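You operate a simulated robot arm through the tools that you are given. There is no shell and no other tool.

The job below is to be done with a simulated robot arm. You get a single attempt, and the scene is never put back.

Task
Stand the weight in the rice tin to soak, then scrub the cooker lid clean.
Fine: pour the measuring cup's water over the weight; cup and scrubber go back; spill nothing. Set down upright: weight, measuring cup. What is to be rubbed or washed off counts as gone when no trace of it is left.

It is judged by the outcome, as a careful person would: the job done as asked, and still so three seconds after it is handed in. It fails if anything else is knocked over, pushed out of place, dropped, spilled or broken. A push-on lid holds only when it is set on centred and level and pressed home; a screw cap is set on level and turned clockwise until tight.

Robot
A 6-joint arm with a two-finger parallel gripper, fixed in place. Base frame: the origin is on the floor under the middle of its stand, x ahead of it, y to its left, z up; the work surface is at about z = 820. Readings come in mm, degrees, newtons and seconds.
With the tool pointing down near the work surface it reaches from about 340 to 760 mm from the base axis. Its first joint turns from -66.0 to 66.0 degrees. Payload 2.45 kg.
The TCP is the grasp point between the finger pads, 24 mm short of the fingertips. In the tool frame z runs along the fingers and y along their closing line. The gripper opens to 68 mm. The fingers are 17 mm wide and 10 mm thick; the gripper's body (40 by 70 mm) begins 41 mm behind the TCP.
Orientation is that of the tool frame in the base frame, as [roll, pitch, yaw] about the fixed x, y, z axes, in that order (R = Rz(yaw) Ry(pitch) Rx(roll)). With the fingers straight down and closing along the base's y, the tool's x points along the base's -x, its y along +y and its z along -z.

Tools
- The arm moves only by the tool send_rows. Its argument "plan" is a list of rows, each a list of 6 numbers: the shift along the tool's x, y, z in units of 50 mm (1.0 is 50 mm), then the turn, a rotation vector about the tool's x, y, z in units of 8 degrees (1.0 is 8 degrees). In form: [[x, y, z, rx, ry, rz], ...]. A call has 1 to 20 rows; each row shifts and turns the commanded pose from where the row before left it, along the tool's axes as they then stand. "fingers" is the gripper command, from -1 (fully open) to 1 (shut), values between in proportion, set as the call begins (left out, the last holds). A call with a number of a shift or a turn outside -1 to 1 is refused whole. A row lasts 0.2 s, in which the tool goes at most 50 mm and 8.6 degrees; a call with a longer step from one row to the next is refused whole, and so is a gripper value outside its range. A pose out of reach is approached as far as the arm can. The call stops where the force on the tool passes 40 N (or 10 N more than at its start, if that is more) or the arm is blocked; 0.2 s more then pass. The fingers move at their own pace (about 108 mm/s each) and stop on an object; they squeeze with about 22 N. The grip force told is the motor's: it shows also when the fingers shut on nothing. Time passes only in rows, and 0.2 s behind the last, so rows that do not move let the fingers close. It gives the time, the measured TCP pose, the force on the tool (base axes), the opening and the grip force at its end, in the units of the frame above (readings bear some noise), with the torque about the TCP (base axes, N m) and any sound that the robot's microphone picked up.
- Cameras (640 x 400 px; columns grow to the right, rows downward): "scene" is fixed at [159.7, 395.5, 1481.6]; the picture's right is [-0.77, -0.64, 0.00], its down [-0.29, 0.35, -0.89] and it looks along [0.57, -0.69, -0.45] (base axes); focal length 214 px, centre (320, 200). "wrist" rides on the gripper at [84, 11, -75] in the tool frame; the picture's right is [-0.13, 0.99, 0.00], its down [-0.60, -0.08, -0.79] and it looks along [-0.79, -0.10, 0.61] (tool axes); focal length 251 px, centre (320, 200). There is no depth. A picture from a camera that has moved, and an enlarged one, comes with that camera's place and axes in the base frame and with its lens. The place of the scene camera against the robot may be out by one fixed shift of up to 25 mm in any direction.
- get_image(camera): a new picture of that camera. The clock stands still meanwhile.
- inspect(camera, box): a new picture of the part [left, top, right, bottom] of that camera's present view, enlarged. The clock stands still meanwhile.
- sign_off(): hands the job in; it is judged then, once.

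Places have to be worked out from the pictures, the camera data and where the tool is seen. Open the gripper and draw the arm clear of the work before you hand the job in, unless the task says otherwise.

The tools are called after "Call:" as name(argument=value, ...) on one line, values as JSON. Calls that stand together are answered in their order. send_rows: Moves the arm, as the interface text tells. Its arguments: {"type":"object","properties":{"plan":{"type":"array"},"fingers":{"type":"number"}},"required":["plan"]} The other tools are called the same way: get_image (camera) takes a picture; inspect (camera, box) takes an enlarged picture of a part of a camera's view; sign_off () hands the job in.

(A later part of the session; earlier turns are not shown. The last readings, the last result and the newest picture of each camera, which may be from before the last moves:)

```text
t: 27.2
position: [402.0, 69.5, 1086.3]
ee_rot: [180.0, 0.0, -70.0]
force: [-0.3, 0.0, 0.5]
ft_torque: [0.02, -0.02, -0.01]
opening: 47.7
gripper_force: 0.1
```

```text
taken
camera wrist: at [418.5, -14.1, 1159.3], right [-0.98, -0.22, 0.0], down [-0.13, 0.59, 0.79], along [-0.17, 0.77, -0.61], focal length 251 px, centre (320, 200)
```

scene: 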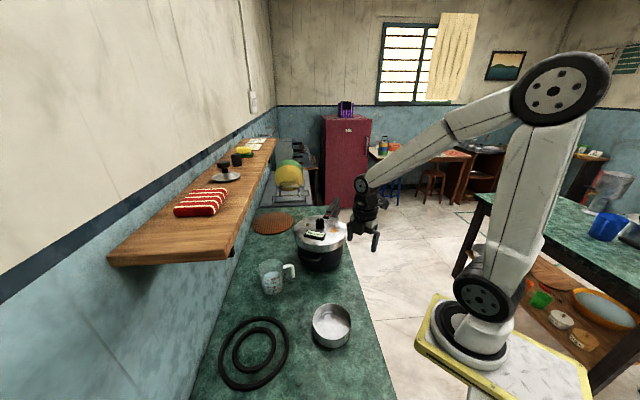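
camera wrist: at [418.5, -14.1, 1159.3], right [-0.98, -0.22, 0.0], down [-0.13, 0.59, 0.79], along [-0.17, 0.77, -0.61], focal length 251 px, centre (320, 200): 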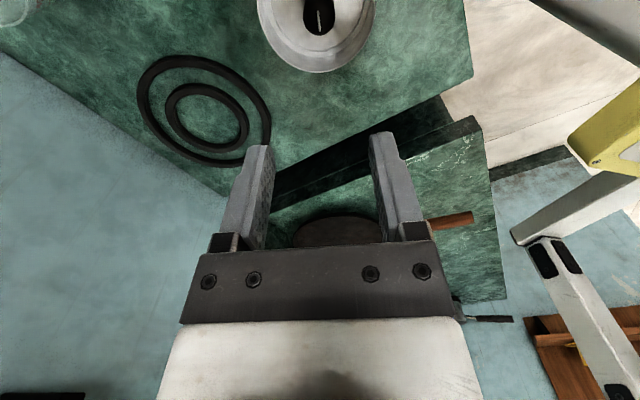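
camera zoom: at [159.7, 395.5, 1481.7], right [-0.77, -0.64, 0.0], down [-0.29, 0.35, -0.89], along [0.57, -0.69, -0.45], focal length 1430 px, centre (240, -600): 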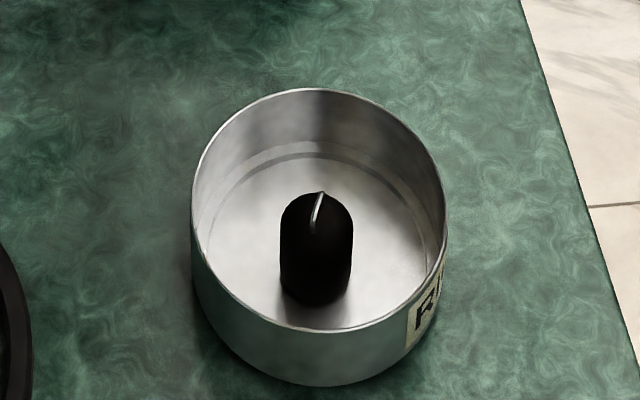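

The weight stands well inside the tin. Next I raise the arm and turn back to get a good look at the shelf and the scrubber.

Call:
send_rows(plan=[[0.2114, -0.1742, -0.828, 0, 0, 0], [0.2114, -0.1742, -0.828, 0, 0, 0], [0.2114, -0.1742, -0.828, 0, 0, 0], [0.2114, -0.1742, -0.828, 0, 0, 0], [0.2114, -0.1742, -0.828, 0, 0, 0], [0.2114, -0.1742, -0.828, 0, 0, 0], [0.2114, -0.1742, -0.828, 0, 0, 0], [0.2114, -0.1742, -0.828, 0, 0, 0], [0.2114, -0.1742, -0.828, 0, 0, 0], [0.2114, -0.1742, -0.828, 0, 0, 0], [0, 0, 0, 0, 0, 0]], fingers=-1)

Call:
send_rows(plan=[[0, 0, 0, 0, 0, 0.982], [0, 0, 0, 0, 0, 0.982], [0, 0, 0, 0, 0, 0.982], [0, 0, 0, 0, 0, 0.982], [0, 0, 0, 0, 0, 0.982], [0, 0, 0, 0, 0, 0.982], [0, 0, 0, 0, 0, 0.982], [0, 0, 0, 0, 0, 0.982], [0, 0, 0, 0, 0, 0.982], [0, 0, 0, 0, 0, 0.982], [0, 0, 0, 0, 0, 0.982], [0, 0, 0, 0, 0, 0.982], [0, 0, 0, 0, 0, 0.982], [0, 0, 0, 0, 0, 0.982], [0, 0, 0, 0, 0, 0]])

Call:
get_image(camera="wrist")

```text
t: 29.6
position: [506.1, 5.1, 1459.1]
ee_rot: [-179.9, -0.1, -70.0]
force: [-0.6, 0.2, 0.1]
ft_torque: [0.01, 0.0, -0.01]
opening: 68.1
gripper_force: 0.2
out of reach, approached as far as the arm can: row 10
```

```text
t: 32.8
position: [508.0, 4.5, 1458.9]
ee_rot: [-180.0, 0.2, 179.7]
force: [-0.1, -0.2, -0.4]
ft_torque: [0.0, -0.01, 0.0]
opening: 67.9
gripper_force: 0.2
```

```text
taken
camera wrist: at [422.0, 14.6, 1531.3], right [0.13, 0.99, 0.0], down [0.6, -0.08, 0.79], along [0.79, -0.1, -0.61], focal length 251 px, centre (320, 200)
```

wrist: 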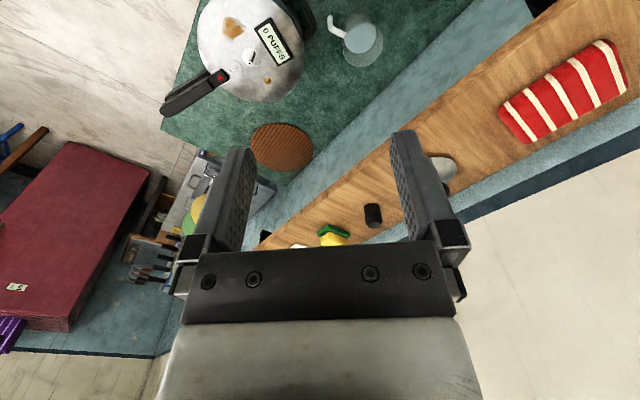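

The arm's height limit shows up here, so I note the usable reach. The scrubber is visible between the fingers; I zoom in on the shelf.

Call:
inspect(camera="wrist", box=[250, 160, 410, 260])

Call:
inspect(camera="wrist", box=[190, 0, 400, 130])

```text
4.00 times, centred on (330, 210) of wrist
camera zoom: at [422.0, 14.6, 1531.3], right [0.13, 0.99, 0.0], down [0.6, -0.08, 0.79], along [0.79, -0.1, -0.61], focal length 1006 px, centre (280, 160)
```

zoom: 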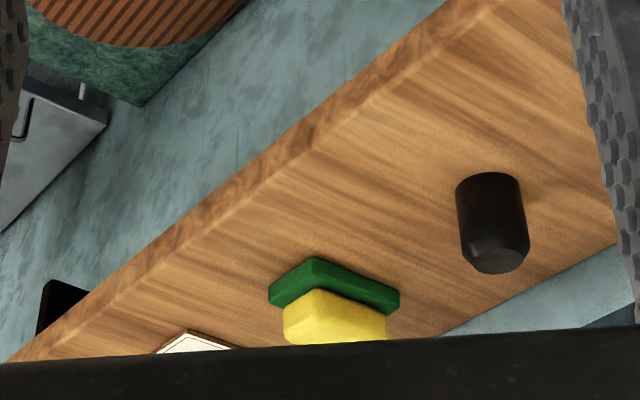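

```text
3.05 times, centred on (295, 65) of wrist
camera zoom: at [422.0, 14.6, 1531.3], right [0.13, 0.99, 0.0], down [0.6, -0.08, 0.79], along [0.79, -0.1, -0.61], focal length 766 px, centre (396, 611)
```

zoom: 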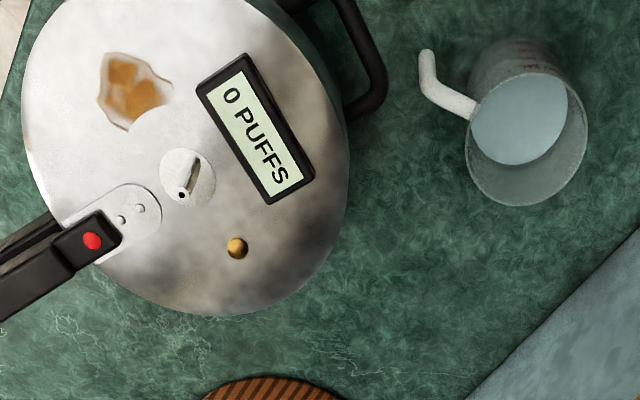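

Shelf top is at z≈1258; the scrubber (green pad down, yellow block on top) is centred near (894,-18), angled ~45° to the arm. First the cup: I turn the wrist to the handle's orientation and lower in the open area, then approach above the handle.

Call:
send_rows(plan=[[0, 0, 0, 0, 0, 0.98], [0, 0, 0, 0, 0, 0.98], [0, 0, 0, 0, 0, 0.98], [0, 0, 0, 0, 0, 0.98], [0, 0, 0, 0, 0, 0.98], [0, 0, 0, 0, 0, 0.98], [0, 0, 0, 0, 0, 0.98], [0, 0, 0, 0, 0, 0.98], [0, 0, 0, 0, 0, 0.98], [0, 0, 0, 0, 0, 0.98], [0, 0, 0, 0, 0, 0.98], [0, 0, 0, 0, 0, 0.98], [0, 0, 0, 0, 0, 0.98], [0, 0, 0, 0, 0, 0.98], [0, 0, 0, 0, 0, 0.98], [0, 0, 0, 0, 0, 0]])

Call:
send_rows(plan=[[0, 0, 0.898, 0, 0, 0], [0, 0, 0.898, 0, 0, 0], [0, 0, 0.898, 0, 0, 0], [0, 0, 0.898, 0, 0, 0], [0, 0, 0.898, 0, 0, 0], [0, 0, 0.898, 0, 0, 0], [0, 0, 0.898, 0, 0, 0], [0, 0, 0.898, 0, 0, 0], [0, 0, 0.5, 0, 0, 0], [0, 0, 0, 0, 0, 0]])

Call:
get_image(camera="wrist")

Call:
get_image(camera="scene")

```text
t: 36.2
position: [508.3, 4.3, 1457.7]
ee_rot: [179.9, 0.1, 62.4]
force: [0.4, 1.3, 0.1]
ft_torque: [0.01, 0.01, -0.04]
opening: 68.1
gripper_force: 0.1
```

```text
t: 38.4
position: [509.2, 3.0, 1069.4]
ee_rot: [179.9, 0.0, 62.4]
force: [-0.2, -0.1, 0.6]
ft_torque: [-0.03, 0.0, 0.0]
opening: 68.0
gripper_force: 0.0
```

```text
taken
camera wrist: at [557.7, 72.1, 1143.6], right [0.82, -0.57, 0.0], down [-0.35, -0.5, 0.79], along [-0.46, -0.65, -0.61], focal length 251 px, centre (320, 200)
```

wrist: 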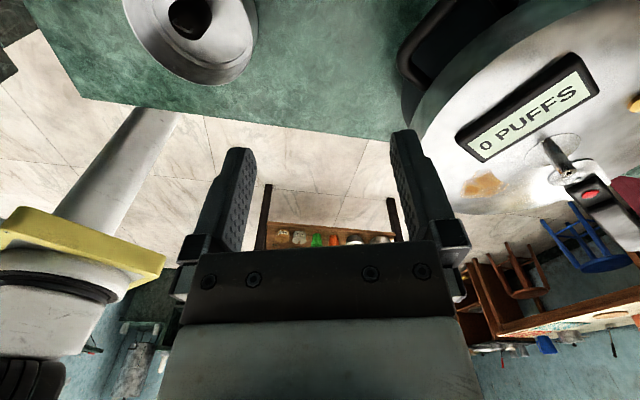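

```text
taken
```

scene: 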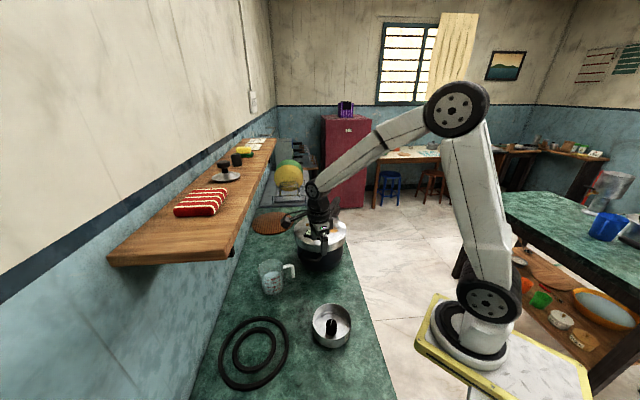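

The handle orientation is reachable. Before lifting any water I dry-run the pouring tilt with an empty gripper above the tin to be sure the arm can do it.

Call:
send_rows(plan=[[-0.345, -0.617, -0.067, 0, 0, 0], [-0.345, -0.617, -0.067, 0, 0, 0], [-0.345, -0.617, -0.067, 0, 0, 0], [0, 0, 0, 0, 0, -0.9375], [0, 0, 0, 0, 0, -0.9375], [0, 0, 0, 0, 0, -0.9375], [0, 0, 0, 0, 0, -0.9375], [0, 0, 0, 0, 0, 0]])

Call:
send_rows(plan=[[0, 0, 0, 0, -0.9375, 0], [0, 0, 0, 0, -0.9375, 0], [0, 0, 0, 0, -0.9375, 0], [0, 0, 0, 0, -0.9375, 0], [0, 0, 0, 0, -0.9375, 0], [0, 0, 0, 0, -0.9375, 0], [0, 0, 0, 0, -0.9375, 0], [0, 0, 0, 0, -0.9375, 0], [0, 0, 0, 0, -0.9375, 0], [0, 0, 0, 0, -0.9375, 0], [0, 0, 0, 0, -0.9375, 0], [0, 0, 0, 0, -0.9375, 0], [0, 0, 0, 0, -0.9375, 0], [0, 0, 0, 0, -0.9375, 0], [0, 0, 0, 0, 0, 0]])

Call:
get_image(camera="scene")

```text
t: 40.2
position: [400.9, 0.5, 1083.1]
ee_rot: [-180.0, -0.1, 92.5]
force: [-0.2, 0.1, 0.3]
ft_torque: [-0.03, 0.0, 0.02]
opening: 68.0
gripper_force: 0.0
```

```text
t: 43.4
position: [402.9, 1.4, 1082.6]
ee_rot: [0.4, 74.9, -87.3]
force: [0.5, 0.3, 0.4]
ft_torque: [0.0, 0.01, 0.01]
opening: 68.0
gripper_force: 0.1
```

```text
taken
```

scene: 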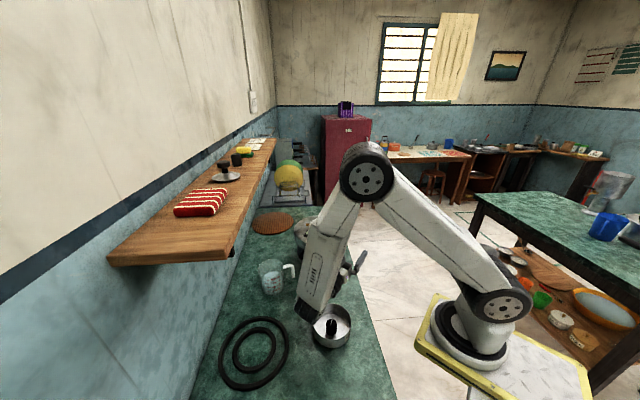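

The 105° pouring tilt is fully reachable. I reverse it, turn back to the handle angle, and go above the cup handle.

Call:
send_rows(plan=[[0, 0, 0, 0, 0.9375, 0], [0, 0, 0, 0, 0.9375, 0], [0, 0, 0, 0, 0.9375, 0], [0, 0, 0, 0, 0.9375, 0], [0, 0, 0, 0, 0.9375, 0], [0, 0, 0, 0, 0.9375, 0], [0, 0, 0, 0, 0.9375, 0], [0, 0, 0, 0, 0.9375, 0], [0, 0, 0, 0, 0.9375, 0], [0, 0, 0, 0, 0.9375, 0], [0, 0, 0, 0, 0.9375, 0], [0, 0, 0, 0, 0.9375, 0], [0, 0, 0, 0, 0.9375, 0], [0, 0, 0, 0, 0.9375, 0], [0, 0, 0, 0, 0, 0.9375], [0, 0, 0, 0, 0, 0.9375], [0, 0, 0, 0, 0, 0.9375], [0, 0, 0, 0, 0, 0.9375], [0, 0, 0, 0, 0, 0]])

Call:
send_rows(plan=[[0.38, 0.67, 0.1, 0, 0, 0], [0.38, 0.67, 0.1, 0, 0, 0], [0.38, 0.67, 0.1, 0, 0, 0], [0.38, 0.67, 0.1, 0, 0, 0], [0.38, 0.67, 0.1, 0, 0, 0], [0.38, 0.67, 0.1, 0, 0, 0], [0, 0, 0, 0, 0, 0]])

Call:
get_image(camera="wrist")

Call:
inspect(camera="scene", box=[230, 190, 360, 310])

```text
t: 47.4
position: [402.3, 1.1, 1083.0]
ee_rot: [179.9, 0.0, 62.2]
force: [-0.5, -0.4, -0.1]
ft_torque: [-0.03, 0.01, 0.0]
opening: 67.8
gripper_force: 0.0
```

```text
t: 49.0
position: [636.3, 6.7, 1051.2]
ee_rot: [180.0, 0.0, 62.5]
force: [-0.6, 0.7, 0.4]
ft_torque: [0.02, 0.0, -0.04]
opening: 68.1
gripper_force: 0.1
```

```text
taken
camera wrist: at [683.2, 75.6, 1125.8], right [0.82, -0.57, 0.0], down [-0.35, -0.5, 0.79], along [-0.46, -0.65, -0.61], focal length 251 px, centre (320, 200)
```

wrist: 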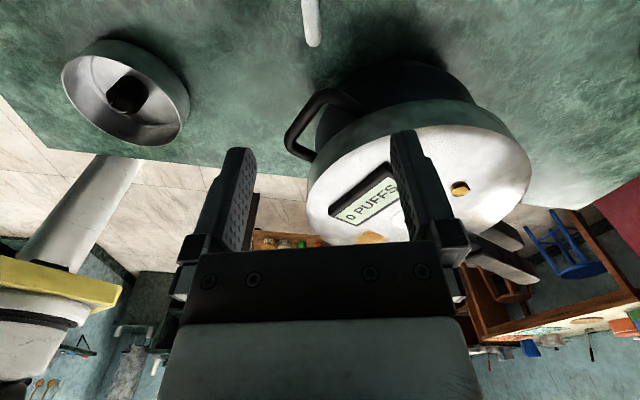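

```text
3.33 times, centred on (295, 250) of scene
camera zoom: at [159.7, 395.5, 1481.6], right [-0.77, -0.64, 0.0], down [-0.29, 0.35, -0.89], along [0.57, -0.69, -0.45], focal length 715 px, centre (403, 33)
```

zoom: 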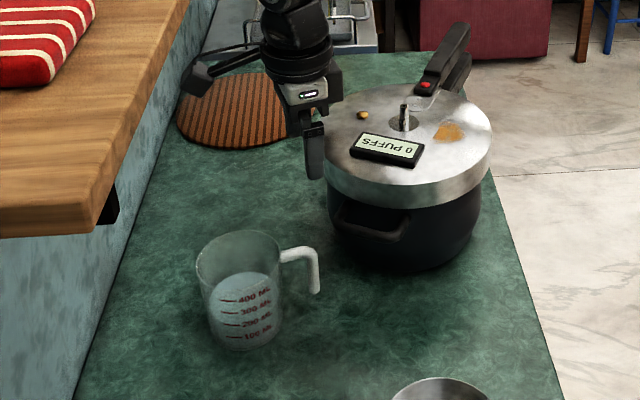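

The handle's elbow appears at u≈312, so I need about 6 mm along −tool y. Zooming to measure precisely.

Call:
inspect(camera="wrist", box=[264, 0, 376, 70])

Call:
inspect(camera="scene", box=[260, 225, 340, 285])

```text
5.71 times, centred on (320, 35) of wrist
camera zoom: at [683.2, 75.6, 1125.8], right [0.82, -0.57, 0.0], down [-0.35, -0.5, 0.79], along [-0.46, -0.65, -0.61], focal length 1437 px, centre (320, 1143)
```

zoom: 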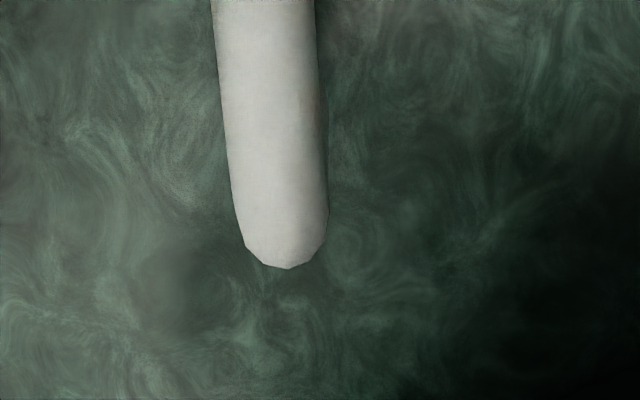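

```text
6.67 times, centred on (300, 255) of scene
camera zoom: at [159.7, 395.5, 1481.6], right [-0.77, -0.64, 0.0], down [-0.29, 0.35, -0.89], along [0.57, -0.69, -0.45], focal length 1430 px, centre (453, -167)
```

zoom: 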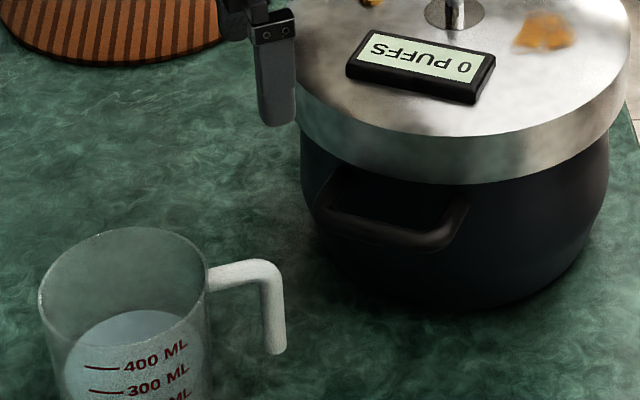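

Handle upright measured at about (631.5,11). I shift onto it and descend part-way with the fingers at about 50 mm, then check.

Call:
send_rows(plan=[[0.032, -0.124, 0, 0, 0, 0], [0, 0, 0.5, 0, 0, 0], [0, 0, 0.5, 0, 0, 0], [0, 0, 0.5, 0, 0, 0], [0, 0, 0.5, 0, 0, 0], [0, 0, 0.2, 0, 0, 0], [0, 0, 0, 0, 0, 0]], fingers=-0.45)

Call:
get_image(camera="wrist")

Call:
inspect(camera="scene", box=[250, 220, 340, 300])

```text
t: 50.6
position: [629.3, 13.6, 939.9]
ee_rot: [179.9, 0.1, 62.4]
force: [0.9, -1.1, -0.6]
ft_torque: [0.0, -0.02, 0.04]
opening: 49.5
gripper_force: 0.1
```

```text
taken
camera wrist: at [676.1, 83.4, 1014.9], right [0.82, -0.57, 0.0], down [-0.35, -0.5, 0.79], along [-0.46, -0.65, -0.61], focal length 251 px, centre (320, 200)
```

wrist: 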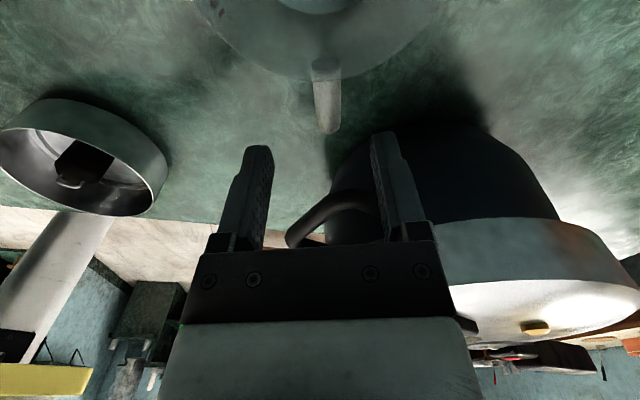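

```text
5.00 times, centred on (295, 260) of scene
camera zoom: at [159.7, 395.5, 1481.7], right [-0.77, -0.64, 0.0], down [-0.29, 0.35, -0.89], along [0.57, -0.69, -0.45], focal length 1072 px, centre (445, -100)
```

zoom: 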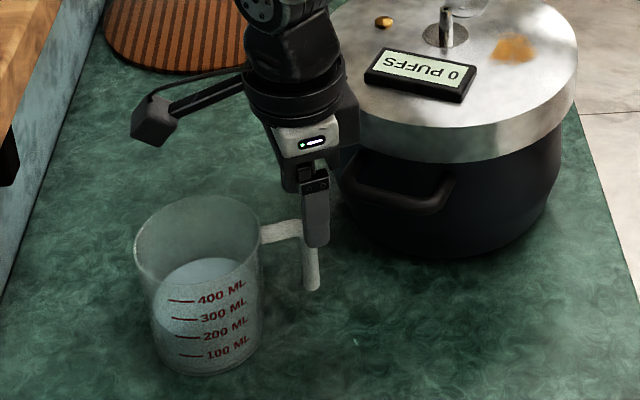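

The handle is now about 4 mm toward +tool y of the gripper axis. I zoom to measure before the final descent.

Call:
inspect(camera="wrist", box=[240, 60, 400, 180])

```text
3.33 times, centred on (320, 120) of wrist
camera zoom: at [676.1, 83.4, 1014.9], right [0.82, -0.57, 0.0], down [-0.35, -0.5, 0.79], along [-0.46, -0.65, -0.61], focal length 838 px, centre (320, 467)
```

zoom: 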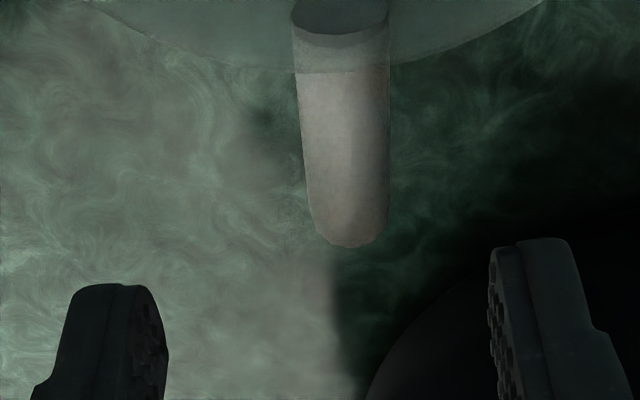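

Handle sits at about +4.5 mm tool y, ~0 in x. I correct and lower to TCP z≈888 so the pads lie along the upright leg.

Call:
send_rows(plan=[[0.01, 0.088, 0, 0, 0, 0], [0, 0, 0.26, 0, 0, 0], [0, 0, 0.26, 0, 0, 0], [0, 0, 0.26, 0, 0, 0], [0, 0, 0.26, 0, 0, 0], [0, 0, 0, 0, 0, 0]])

Call:
get_image(camera="wrist")

Call:
inspect(camera="scene", box=[260, 235, 340, 295])

```text
t: 52.0
position: [633.5, 12.5, 890.7]
ee_rot: [179.9, 0.0, 62.4]
force: [-0.1, 0.4, -0.1]
ft_torque: [0.03, -0.02, -0.03]
opening: 49.3
gripper_force: 0.1
```

```text
taken
camera wrist: at [680.3, 80.7, 964.4], right [0.82, -0.57, 0.0], down [-0.35, -0.5, 0.79], along [-0.45, -0.65, -0.61], focal length 251 px, centre (320, 200)
```

wrist: 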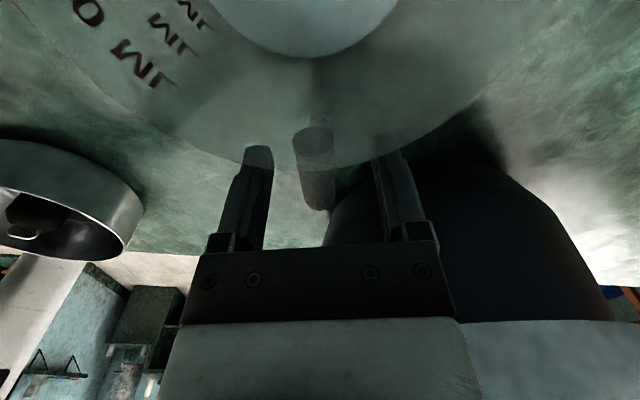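

```text
6.67 times, centred on (300, 265) of scene
camera zoom: at [159.7, 395.5, 1481.6], right [-0.77, -0.64, 0.0], down [-0.29, 0.35, -0.89], along [0.57, -0.69, -0.45], focal length 1430 px, centre (453, -233)
```

zoom: 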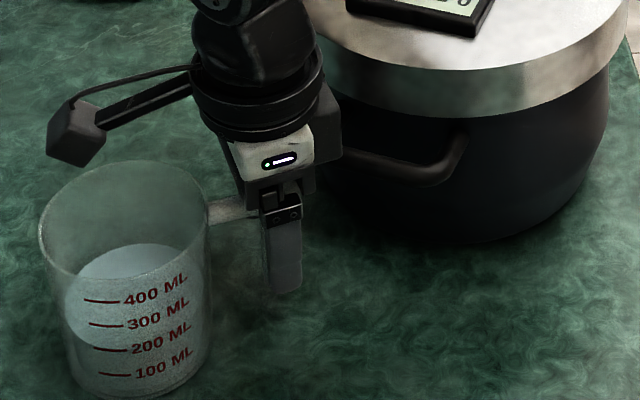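

The handle is centred between the fingers with no contact forces. I go 5 mm deeper for a longer grip and close.

Call:
send_rows(plan=[[0, -0.02, 0.1, 0, 0, 0], [0, 0, 0, 0, 0, 0]])

Call:
send_rows(plan=[[0, 0, 0, 0, 0, 0], [0, 0, 0, 0, 0, 0], [0, 0, 0, 0, 0, 0]], fingers=1)

Call:
get_image(camera="wrist")

Call:
inspect(camera="scene", box=[250, 235, 330, 300])

```text
t: 52.6
position: [634.0, 11.1, 888.2]
ee_rot: [179.6, -0.1, 62.3]
force: [-10.8, 2.0, 35.5]
ft_torque: [-1.2, 0.21, -0.4]
opening: 49.3
gripper_force: 0.0
```

```text
t: 53.4
position: [634.1, 11.4, 889.3]
ee_rot: [179.6, -0.1, 62.5]
force: [-3.6, 0.4, 36.2]
ft_torque: [-0.9, 0.39, -0.3]
opening: 13.0
gripper_force: 22.0
```

```text
taken
camera wrist: at [680.2, 81.0, 962.7], right [0.82, -0.57, 0.01], down [-0.36, -0.5, 0.79], along [-0.45, -0.65, -0.61], focal length 251 px, centre (320, 200)
```

wrist: 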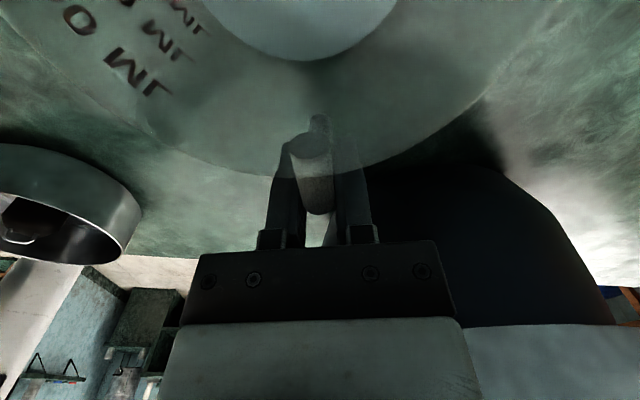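

```text
6.15 times, centred on (290, 268) of scene
camera zoom: at [158.8, 395.6, 1481.7], right [-0.77, -0.64, 0.0], down [-0.29, 0.35, -0.89], along [0.57, -0.69, -0.45], focal length 1320 px, centre (505, -215)
```

zoom: 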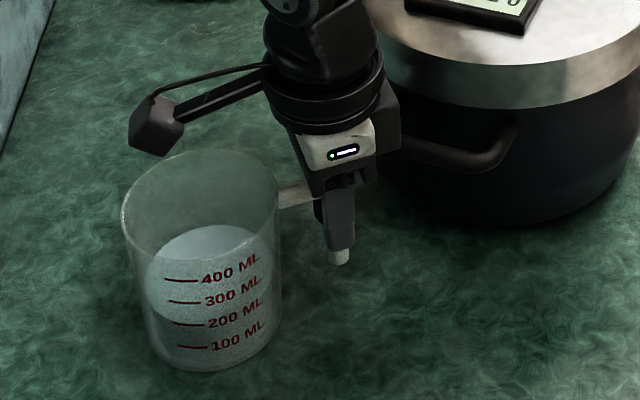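

The extra 5 mm made the gripper's body touch the cooker's loop handle (≈35 N at about (616,-20)), so lifting now is right; the fingers do hold the cup handle at 13.0 mm. I lift slowly and check for slip or tilting.

Call:
send_rows(plan=[[0, 0, -0.08, 0, 0, 0], [0, 0, -0.08, 0, 0, 0], [0, 0, -0.08, 0, 0, 0], [0, 0, -0.08, 0, 0, 0], [0, 0, 0, 0, 0, 0]])

Call:
inspect(camera="scene", box=[250, 235, 330, 300])

Call:
get_image(camera="scene")

```text
t: 54.6
position: [631.1, 12.7, 901.8]
ee_rot: [-180.0, 0.1, 62.5]
force: [0.1, -0.2, -2.4]
ft_torque: [-0.14, 0.09, -0.02]
opening: 13.1
gripper_force: 22.0
```

```text
6.15 times, centred on (290, 268) of scene
camera zoom: at [159.7, 395.6, 1481.6], right [-0.77, -0.64, 0.0], down [-0.29, 0.35, -0.89], along [0.57, -0.69, -0.45], focal length 1320 px, centre (505, -215)
```

zoom: 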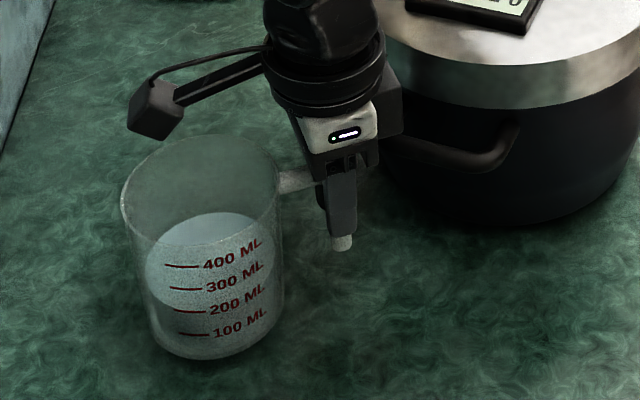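

```text
taken
```

scene: 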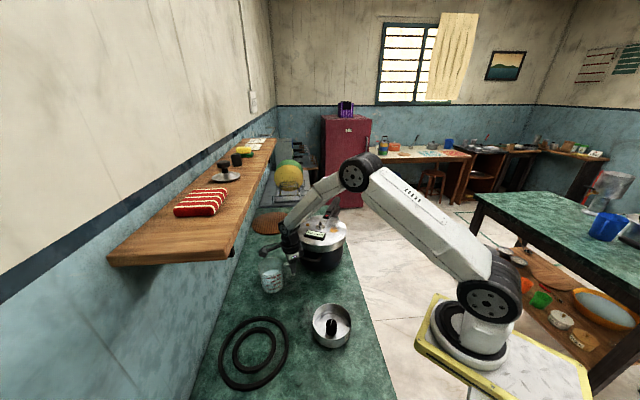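

The cup is off the counter, upright and steady (≈2.4 N load). I lift it smoothly another 90 mm and recheck.

Call:
send_rows(plan=[[0, 0, -0.1, 0, 0, 0], [0, 0, -0.2, 0, 0, 0], [0, 0, -0.3, 0, 0, 0], [0, 0, -0.3, 0, 0, 0], [0, 0, -0.3, 0, 0, 0], [0, 0, -0.3, 0, 0, 0], [0, 0, -0.2, 0, 0, 0], [0, 0, -0.1, 0, 0, 0], [0, 0, 0, 0, 0, 0]])

Call:
inspect(camera="scene", box=[240, 205, 340, 285])

Call:
get_image(camera="wrist")

```text
t: 56.6
position: [631.7, 13.0, 992.5]
ee_rot: [179.9, 0.0, 62.4]
force: [0.3, -0.6, -2.0]
ft_torque: [-0.13, 0.06, -0.02]
opening: 12.9
gripper_force: 22.1
```

```text
5.00 times, centred on (290, 245) of scene
camera zoom: at [159.7, 395.6, 1481.6], right [-0.77, -0.64, 0.0], down [-0.29, 0.35, -0.89], along [0.57, -0.69, -0.45], focal length 1072 px, centre (470, -25)
```

zoom: 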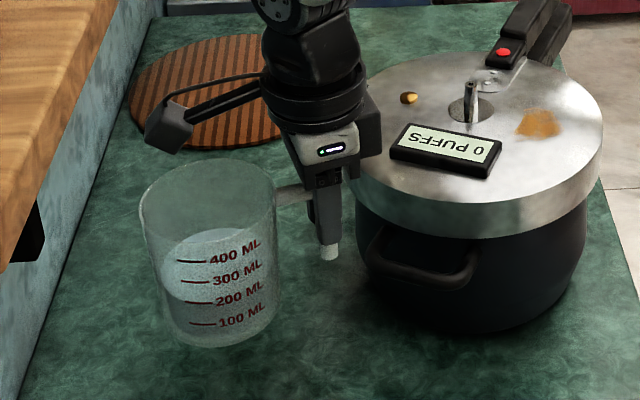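

```text
taken
camera wrist: at [679.0, 81.3, 1067.6], right [0.82, -0.57, 0.0], down [-0.35, -0.5, 0.79], along [-0.46, -0.65, -0.61], focal length 251 px, centre (320, 200)
```

wrist: 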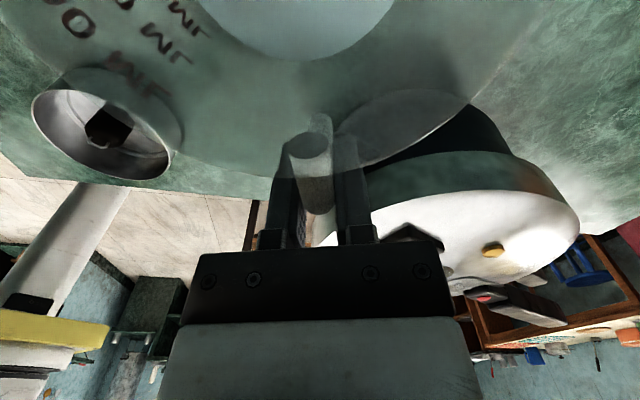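

Steady and level. I carry the cup in a smooth ramped move to the pour start beside the tin, then turn it 30°.

Call:
send_rows(plan=[[-0.118, -0.133, -0.006, 0, 0, 0], [-0.235, -0.265, -0.012, 0, 0, 0], [-0.294, -0.332, -0.0144, 0, 0, 0], [-0.294, -0.332, -0.0144, 0, 0, 0], [-0.294, -0.332, -0.0144, 0, 0, 0], [-0.294, -0.332, -0.0144, 0, 0, 0], [-0.294, -0.332, -0.0144, 0, 0, 0], [-0.294, -0.332, -0.0144, 0, 0, 0], [-0.294, -0.332, -0.0144, 0, 0, 0], [-0.294, -0.332, -0.0144, 0, 0, 0], [-0.235, -0.265, -0.012, 0, 0, 0], [-0.118, -0.133, -0.006, 0, 0, 0], [0, 0, 0, 0, 0, -0.4], [0, 0, 0, 0, 0, -0.7], [0, 0, 0, 0, 0, -0.8], [0, 0, 0, 0, 0, -0.8], [0, 0, 0, 0, 0, -0.65], [0, 0, 0, 0, 0, -0.4], [0, 0, 0, 0, 0, 0]])

Call:
get_image(camera="scene")

Call:
inspect(camera="scene", box=[280, 220, 400, 360])

Call:
get_image(camera="wrist")

```text
t: 60.6
position: [409.0, -43.7, 999.0]
ee_rot: [180.0, 0.0, 92.4]
force: [-0.7, -0.2, -1.3]
ft_torque: [-0.13, -0.01, 0.01]
opening: 12.9
gripper_force: 22.0
```

```text
taken
```

scene: 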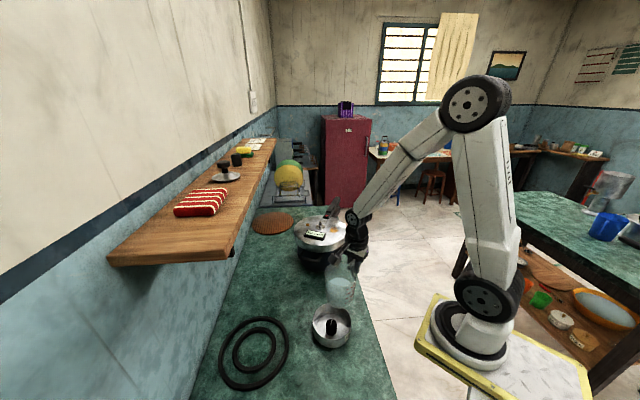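

```text
2.86 times, centred on (340, 290) of scene
camera zoom: at [159.7, 395.5, 1481.6], right [-0.77, -0.64, 0.0], down [-0.29, 0.35, -0.89], along [0.57, -0.69, -0.45], focal length 613 px, centre (263, -57)
```

zoom: 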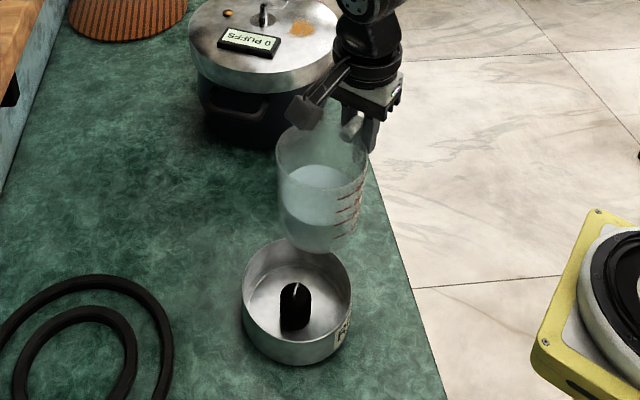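

```text
taken
camera wrist: at [413.9, 40.3, 1073.3], right [1.0, -0.09, 0.0], down [-0.05, -0.61, 0.79], along [-0.07, -0.79, -0.61], focal length 251 px, centre (320, 200)
```

wrist: 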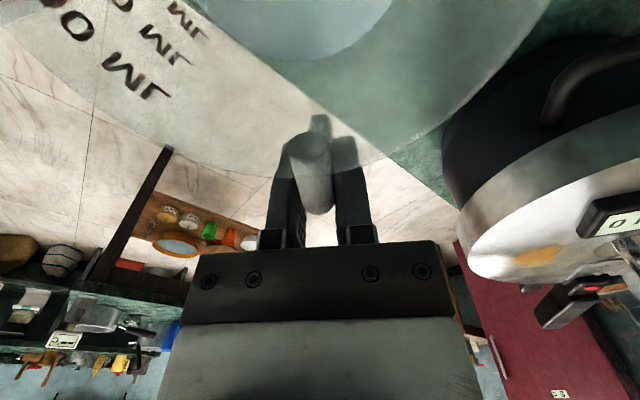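

The cup is in position beside and above the tin. I tilt to 40° (below the flow angle) and inspect lip placement before pouring.

Call:
send_rows(plan=[[0, 0, 0, 0, -0.4, 0], [0, 0, 0, 0, -0.6, 0], [0, 0, 0, 0, -0.625, 0], [0, 0, 0, 0, -0.625, 0], [0, 0, 0, 0, -0.625, 0], [0, 0, 0, 0, -0.625, 0], [0, 0, 0, 0, -0.625, 0], [0, 0, 0, 0, -0.5, 0], [0, 0, 0, 0, -0.375, 0], [-0.078, 0, 0.044, 0, 0, 0], [0, 0, 0, 0, 0, 0]])

Call:
inspect(camera="scene", box=[280, 240, 400, 360])

Call:
get_image(camera="wrist")

```text
t: 63.0
position: [409.5, -47.9, 1000.0]
ee_rot: [179.9, 40.1, 92.2]
force: [-0.3, 0.2, -2.4]
ft_torque: [-0.06, 0.0, -0.01]
opening: 12.9
gripper_force: 22.2
```

```text
3.33 times, centred on (340, 300) of scene
camera zoom: at [159.7, 395.5, 1481.6], right [-0.77, -0.64, 0.0], down [-0.29, 0.35, -0.89], along [0.57, -0.69, -0.45], focal length 715 px, centre (253, -133)
```

zoom: 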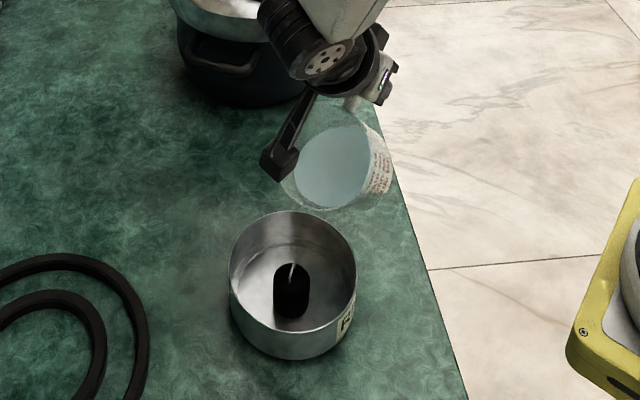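

```text
taken
camera wrist: at [413.8, 64.7, 1002.5], right [0.99, -0.06, 0.08], down [-0.08, 0.04, 1.0], along [-0.06, -1.0, 0.04], focal length 251 px, centre (320, 200)
```

wrist: 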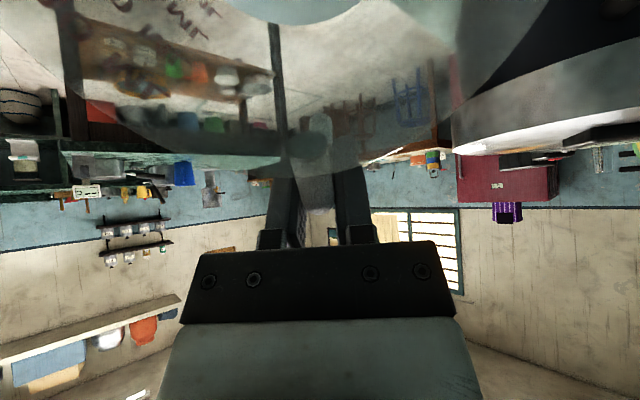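

Lip is above the tin on the near side of the weight as planned (≈(403,59,940)). I begin pouring slowly: tilt to 50° while keeping the lip in place.

Call:
send_rows(plan=[[0.059, 0, -0.104, 0, -0.625, 0], [0, 0, 0, 0, 0, 0], [0.041, 0, -0.05, 0, -0.3125, 0], [0, 0, 0, 0, 0, 0], [0.041, 0, -0.049, 0, -0.3125, 0], [0, 0, 0, 0, 0, 0], [0, 0, 0, 0, 0, 0]])

Call:
inspect(camera="scene", box=[290, 260, 380, 350])

```text
t: 64.6
position: [409.5, -34.3, 1002.1]
ee_rot: [179.9, 50.0, 92.3]
force: [-0.2, -0.4, -1.9]
ft_torque: [-0.05, 0.01, -0.02]
opening: 13.0
gripper_force: 22.4
```

```text
4.44 times, centred on (335, 305) of scene
camera zoom: at [159.7, 395.5, 1481.6], right [-0.77, -0.64, 0.0], down [-0.29, 0.35, -0.89], along [0.57, -0.69, -0.45], focal length 953 px, centre (253, -267)
```

zoom: 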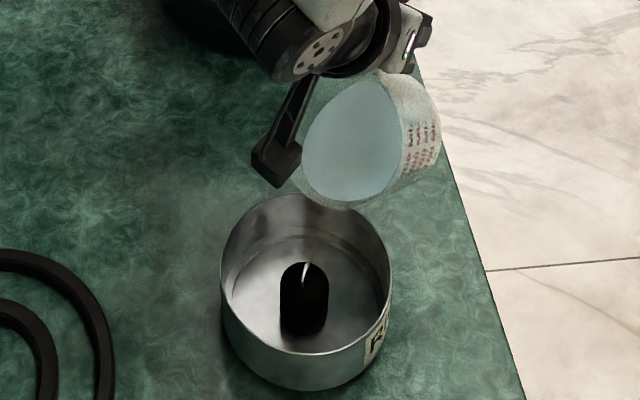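

No flow yet at 50°; the surface is approaching the lip. I continue in 2.5° increments to 60° with pauses.

Call:
send_rows(plan=[[0.038, 0, -0.061, 0, -0.3125, 0], [0, 0, 0, 0, 0, 0], [0.038, 0, -0.061, 0, -0.3125, 0], [0, 0, 0, 0, 0, 0], [0, 0, 0, 0, 0, 0]])

Call:
inspect(camera="scene", box=[290, 260, 380, 350])

Call:
send_rows(plan=[[0.034, 0, -0.072, 0, -0.3125, 0], [0, 0, 0, 0, 0, 0], [0.034, 0, -0.072, 0, -0.3125, 0], [0, 0, 0, 0, 0, 0], [0, 0, 0, 0, 0, 0]])

Call:
inspect(camera="scene", box=[290, 260, 380, 350])

```text
t: 65.8
position: [408.4, -29.0, 1004.1]
ee_rot: [179.9, 55.0, 92.2]
force: [0.7, -0.1, -2.2]
ft_torque: [-0.04, 0.0, 0.01]
opening: 13.0
gripper_force: 21.7
```

```text
4.44 times, centred on (335, 305) of scene
camera zoom: at [159.7, 395.5, 1481.6], right [-0.77, -0.64, 0.0], down [-0.29, 0.35, -0.89], along [0.57, -0.69, -0.45], focal length 953 px, centre (253, -267)
```

zoom: 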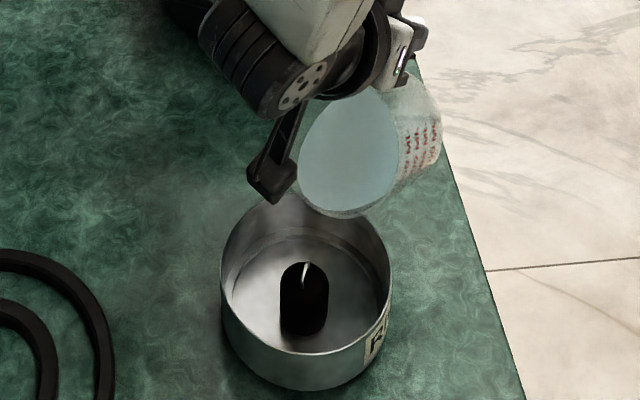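

```text
t: 67.0
position: [406.5, -19.6, 1004.3]
ee_rot: [179.9, 60.0, 92.3]
force: [-0.2, -0.2, -1.4]
ft_torque: [-0.03, -0.02, 0.01]
opening: 12.9
gripper_force: 21.3
```

```text
4.44 times, centred on (335, 305) of scene
camera zoom: at [159.7, 395.5, 1481.6], right [-0.77, -0.64, 0.0], down [-0.29, 0.35, -0.89], along [0.57, -0.69, -0.45], focal length 953 px, centre (253, -267)
```

zoom: 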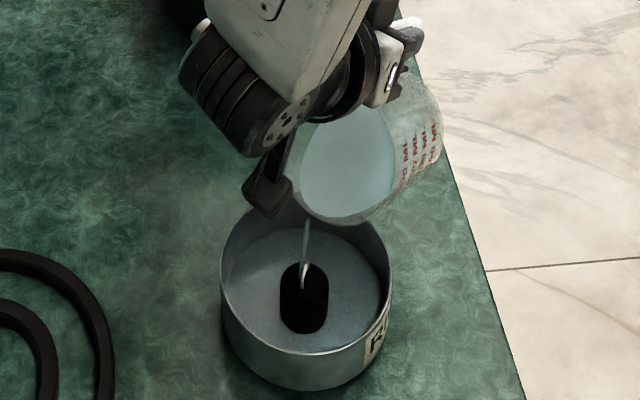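

A thin stream is falling from the lip right onto the weight and water is rising in the tin. I wait a moment, then continue tilting in small increments to 70°.

Call:
send_rows(plan=[[0, 0, 0, 0, 0, 0], [0, 0, 0, 0, 0, 0], [0.02, 0, -0.085, 0, -0.3125, 0], [0, 0, 0, 0, 0, 0], [0, 0, 0, 0, 0, 0], [0.019, 0, -0.086, 0, -0.3125, 0], [0, 0, 0, 0, 0, 0], [0, 0, 0, 0, 0, 0]])

Call:
inspect(camera="scene", box=[290, 260, 380, 350])

Call:
send_rows(plan=[[0.012, 0, -0.094, 0, -0.3125, 0], [0, 0, 0, 0, 0, 0], [0, 0, 0, 0, 0, 0], [0.012, 0, -0.094, 0, -0.3125, 0], [0, 0, 0, 0, 0, 0], [0, 0, 0, 0, 0, 0]])

Call:
inspect(camera="scene", box=[290, 260, 380, 350])

```text
t: 68.8
position: [406.2, -12.8, 1005.9]
ee_rot: [180.0, 65.0, 92.4]
force: [0.1, -0.2, -2.0]
ft_torque: [0.0, 0.02, 0.01]
opening: 12.7
gripper_force: 22.4
```

```text
4.44 times, centred on (335, 305) of scene
camera zoom: at [159.7, 395.5, 1481.6], right [-0.77, -0.64, 0.0], down [-0.29, 0.35, -0.89], along [0.57, -0.69, -0.45], focal length 953 px, centre (253, -267)
```

zoom: 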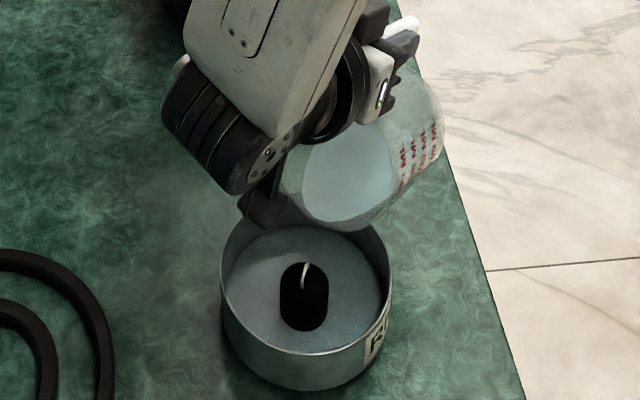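

```text
t: 70.2
position: [405.4, -2.6, 1009.5]
ee_rot: [179.8, 70.0, 92.3]
force: [0.0, -0.2, -1.6]
ft_torque: [-0.02, -0.02, -0.04]
opening: 13.1
gripper_force: 22.2
```

```text
4.44 times, centred on (335, 305) of scene
camera zoom: at [159.7, 395.5, 1481.6], right [-0.77, -0.64, 0.0], down [-0.29, 0.35, -0.89], along [0.57, -0.69, -0.45], focal length 953 px, centre (253, -267)
```

zoom: 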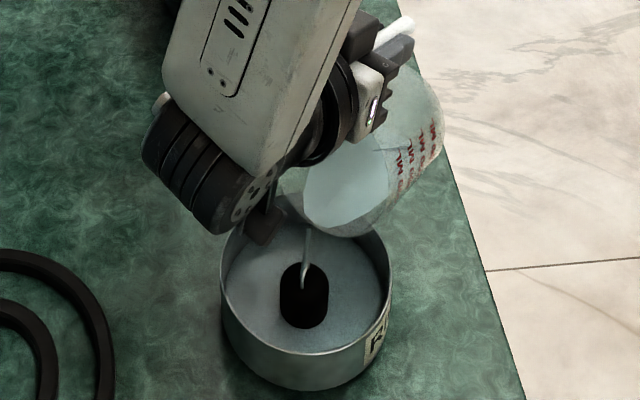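

Pour is on target with no spill. I continue through 80° in the same small steps.

Call:
send_rows(plan=[[0.004, 0, -0.098, 0, -0.3125, 0], [0, 0, 0, 0, 0, 0], [0, 0, 0, 0, 0, 0], [0.004, 0, -0.099, 0, -0.3125, 0], [0, 0, 0, 0, 0, 0], [0, 0, 0, 0, 0, 0], [-0.007, 0, -0.103, 0, -0.3125, 0], [0, 0, 0, 0, 0, 0], [0, 0, 0, 0, 0, 0], [-0.006, 0, -0.103, 0, -0.3125, 0], [0, 0, 0, 0, 0, 0], [0, 0, 0, 0, 0, 0]])

Call:
inspect(camera="scene", box=[290, 260, 380, 350])

Call:
get_image(camera="wrist")

```text
t: 72.8
position: [404.9, 16.0, 1015.4]
ee_rot: [179.8, 80.1, 92.1]
force: [0.6, 0.2, -1.1]
ft_torque: [0.0, 0.0, 0.0]
opening: 12.7
gripper_force: 22.7
```

```text
4.44 times, centred on (335, 305) of scene
camera zoom: at [159.7, 395.5, 1481.6], right [-0.77, -0.64, 0.0], down [-0.29, 0.35, -0.89], along [0.57, -0.69, -0.45], focal length 953 px, centre (253, -267)
```

zoom: 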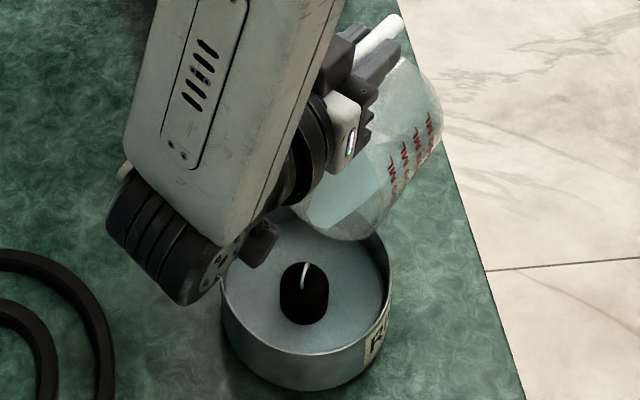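

```text
taken
camera wrist: at [410.8, 104.6, 945.1], right [0.99, 0.02, 0.13], down [-0.11, 0.67, 0.73], along [-0.07, -0.74, 0.67], focal length 251 px, centre (320, 200)
```

wrist: 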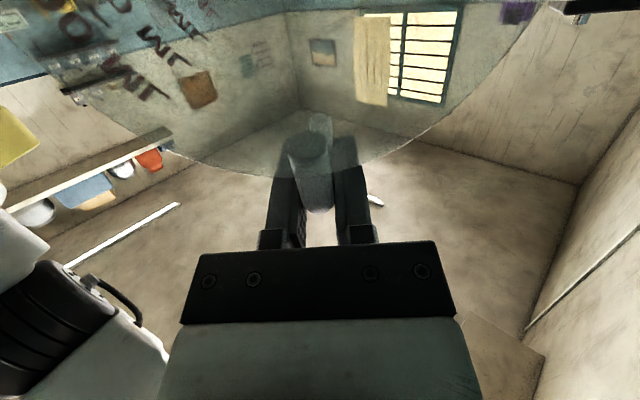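

Most of the water is out at 80°. I go on to 95° with pauses.

Call:
send_rows(plan=[[-0.005, 0, -0.104, 0, -0.3125, 0], [0, 0, 0, 0, 0, 0], [0, 0, 0, 0, 0, 0], [-0.005, 0, -0.105, 0, -0.3125, 0], [0, 0, 0, 0, 0, 0], [0, 0, 0, 0, 0, 0], [-0.006, 0, -0.105, 0, -0.3125, 0], [0, 0, 0, 0, 0, 0], [0, 0, 0, 0, 0, 0], [-0.006, 0, -0.105, 0, -0.3125, 0], [0, 0, 0, 0, 0, 0], [0, 0, 0, 0, 0, 0], [-0.03, 0, -0.212, 0, -0.625, 0], [0, 0, 0, 0, 0, 0], [0, 0, 0, 0, 0, 0]])

Call:
inspect(camera="scene", box=[290, 260, 380, 350])

```text
t: 76.0
position: [402.6, 47.0, 1020.4]
ee_rot: [0.5, 84.9, -87.2]
force: [0.1, -0.6, -0.9]
ft_torque: [-0.01, -0.02, -0.03]
opening: 12.7
gripper_force: 22.2
```

```text
4.44 times, centred on (335, 305) of scene
camera zoom: at [159.7, 395.6, 1481.6], right [-0.77, -0.64, 0.0], down [-0.29, 0.35, -0.89], along [0.57, -0.69, -0.45], focal length 953 px, centre (253, -267)
```

zoom: 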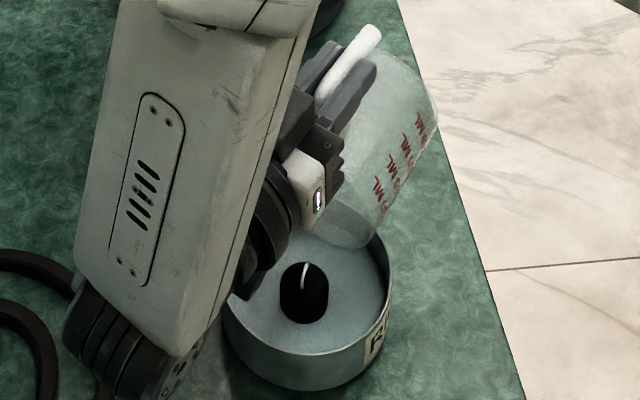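

Nearly drained. I tilt to 105° and hold there so every drop runs out.

Call:
send_rows(plan=[[-0.033, 0, -0.212, 0, -0.625, 0], [0, 0, 0, 0, 0, 0], [-0.029, 0, -0.212, 0, -0.625, 0], [0, 0, 0, 0, 0, 0], [0, 0, 0, 0, 0, 0], [0, 0, 0, 0, 0, 0], [0, 0, 0, 0, 0, 0], [0, 0, 0, 0, 0, 0], [0, 0, 0, 0, 0, 0], [0, 0, 0, 0, 0, 0]])

Call:
inspect(camera="scene", box=[290, 260, 380, 350])

Call:
get_image(camera="wrist")

```text
t: 78.2
position: [402.8, 68.6, 1021.3]
ee_rot: [0.1, 75.0, -87.4]
force: [0.1, 0.0, -0.2]
ft_torque: [0.05, -0.01, 0.0]
opening: 12.6
gripper_force: 21.7
```

```text
4.44 times, centred on (335, 305) of scene
camera zoom: at [159.7, 395.5, 1481.6], right [-0.77, -0.64, 0.0], down [-0.29, 0.35, -0.89], along [0.57, -0.69, -0.45], focal length 953 px, centre (253, -267)
```

zoom: 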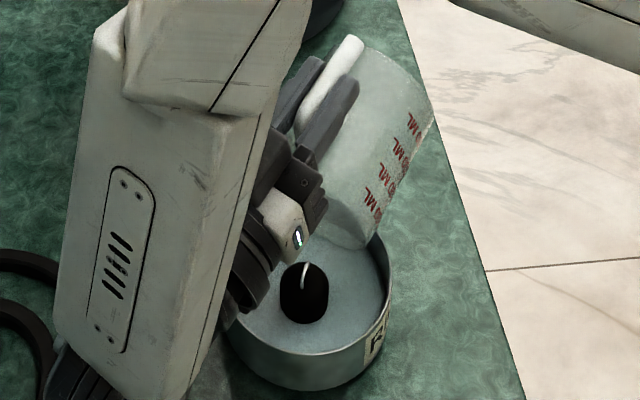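

```text
taken
camera wrist: at [410.2, 118.9, 919.4], right [0.99, 0.07, 0.13], down [-0.12, 0.92, 0.38], along [-0.09, -0.39, 0.92], focal length 251 px, centre (320, 200)
```

wrist: 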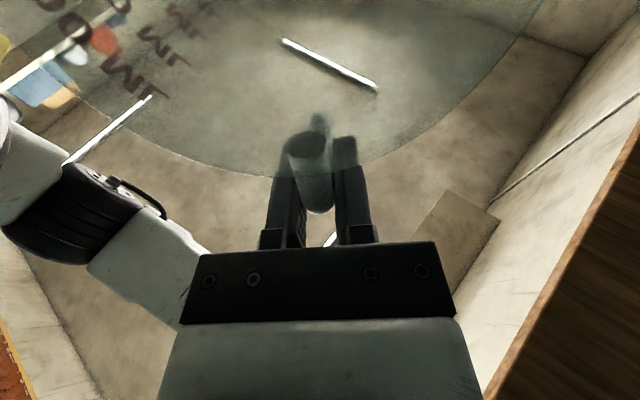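

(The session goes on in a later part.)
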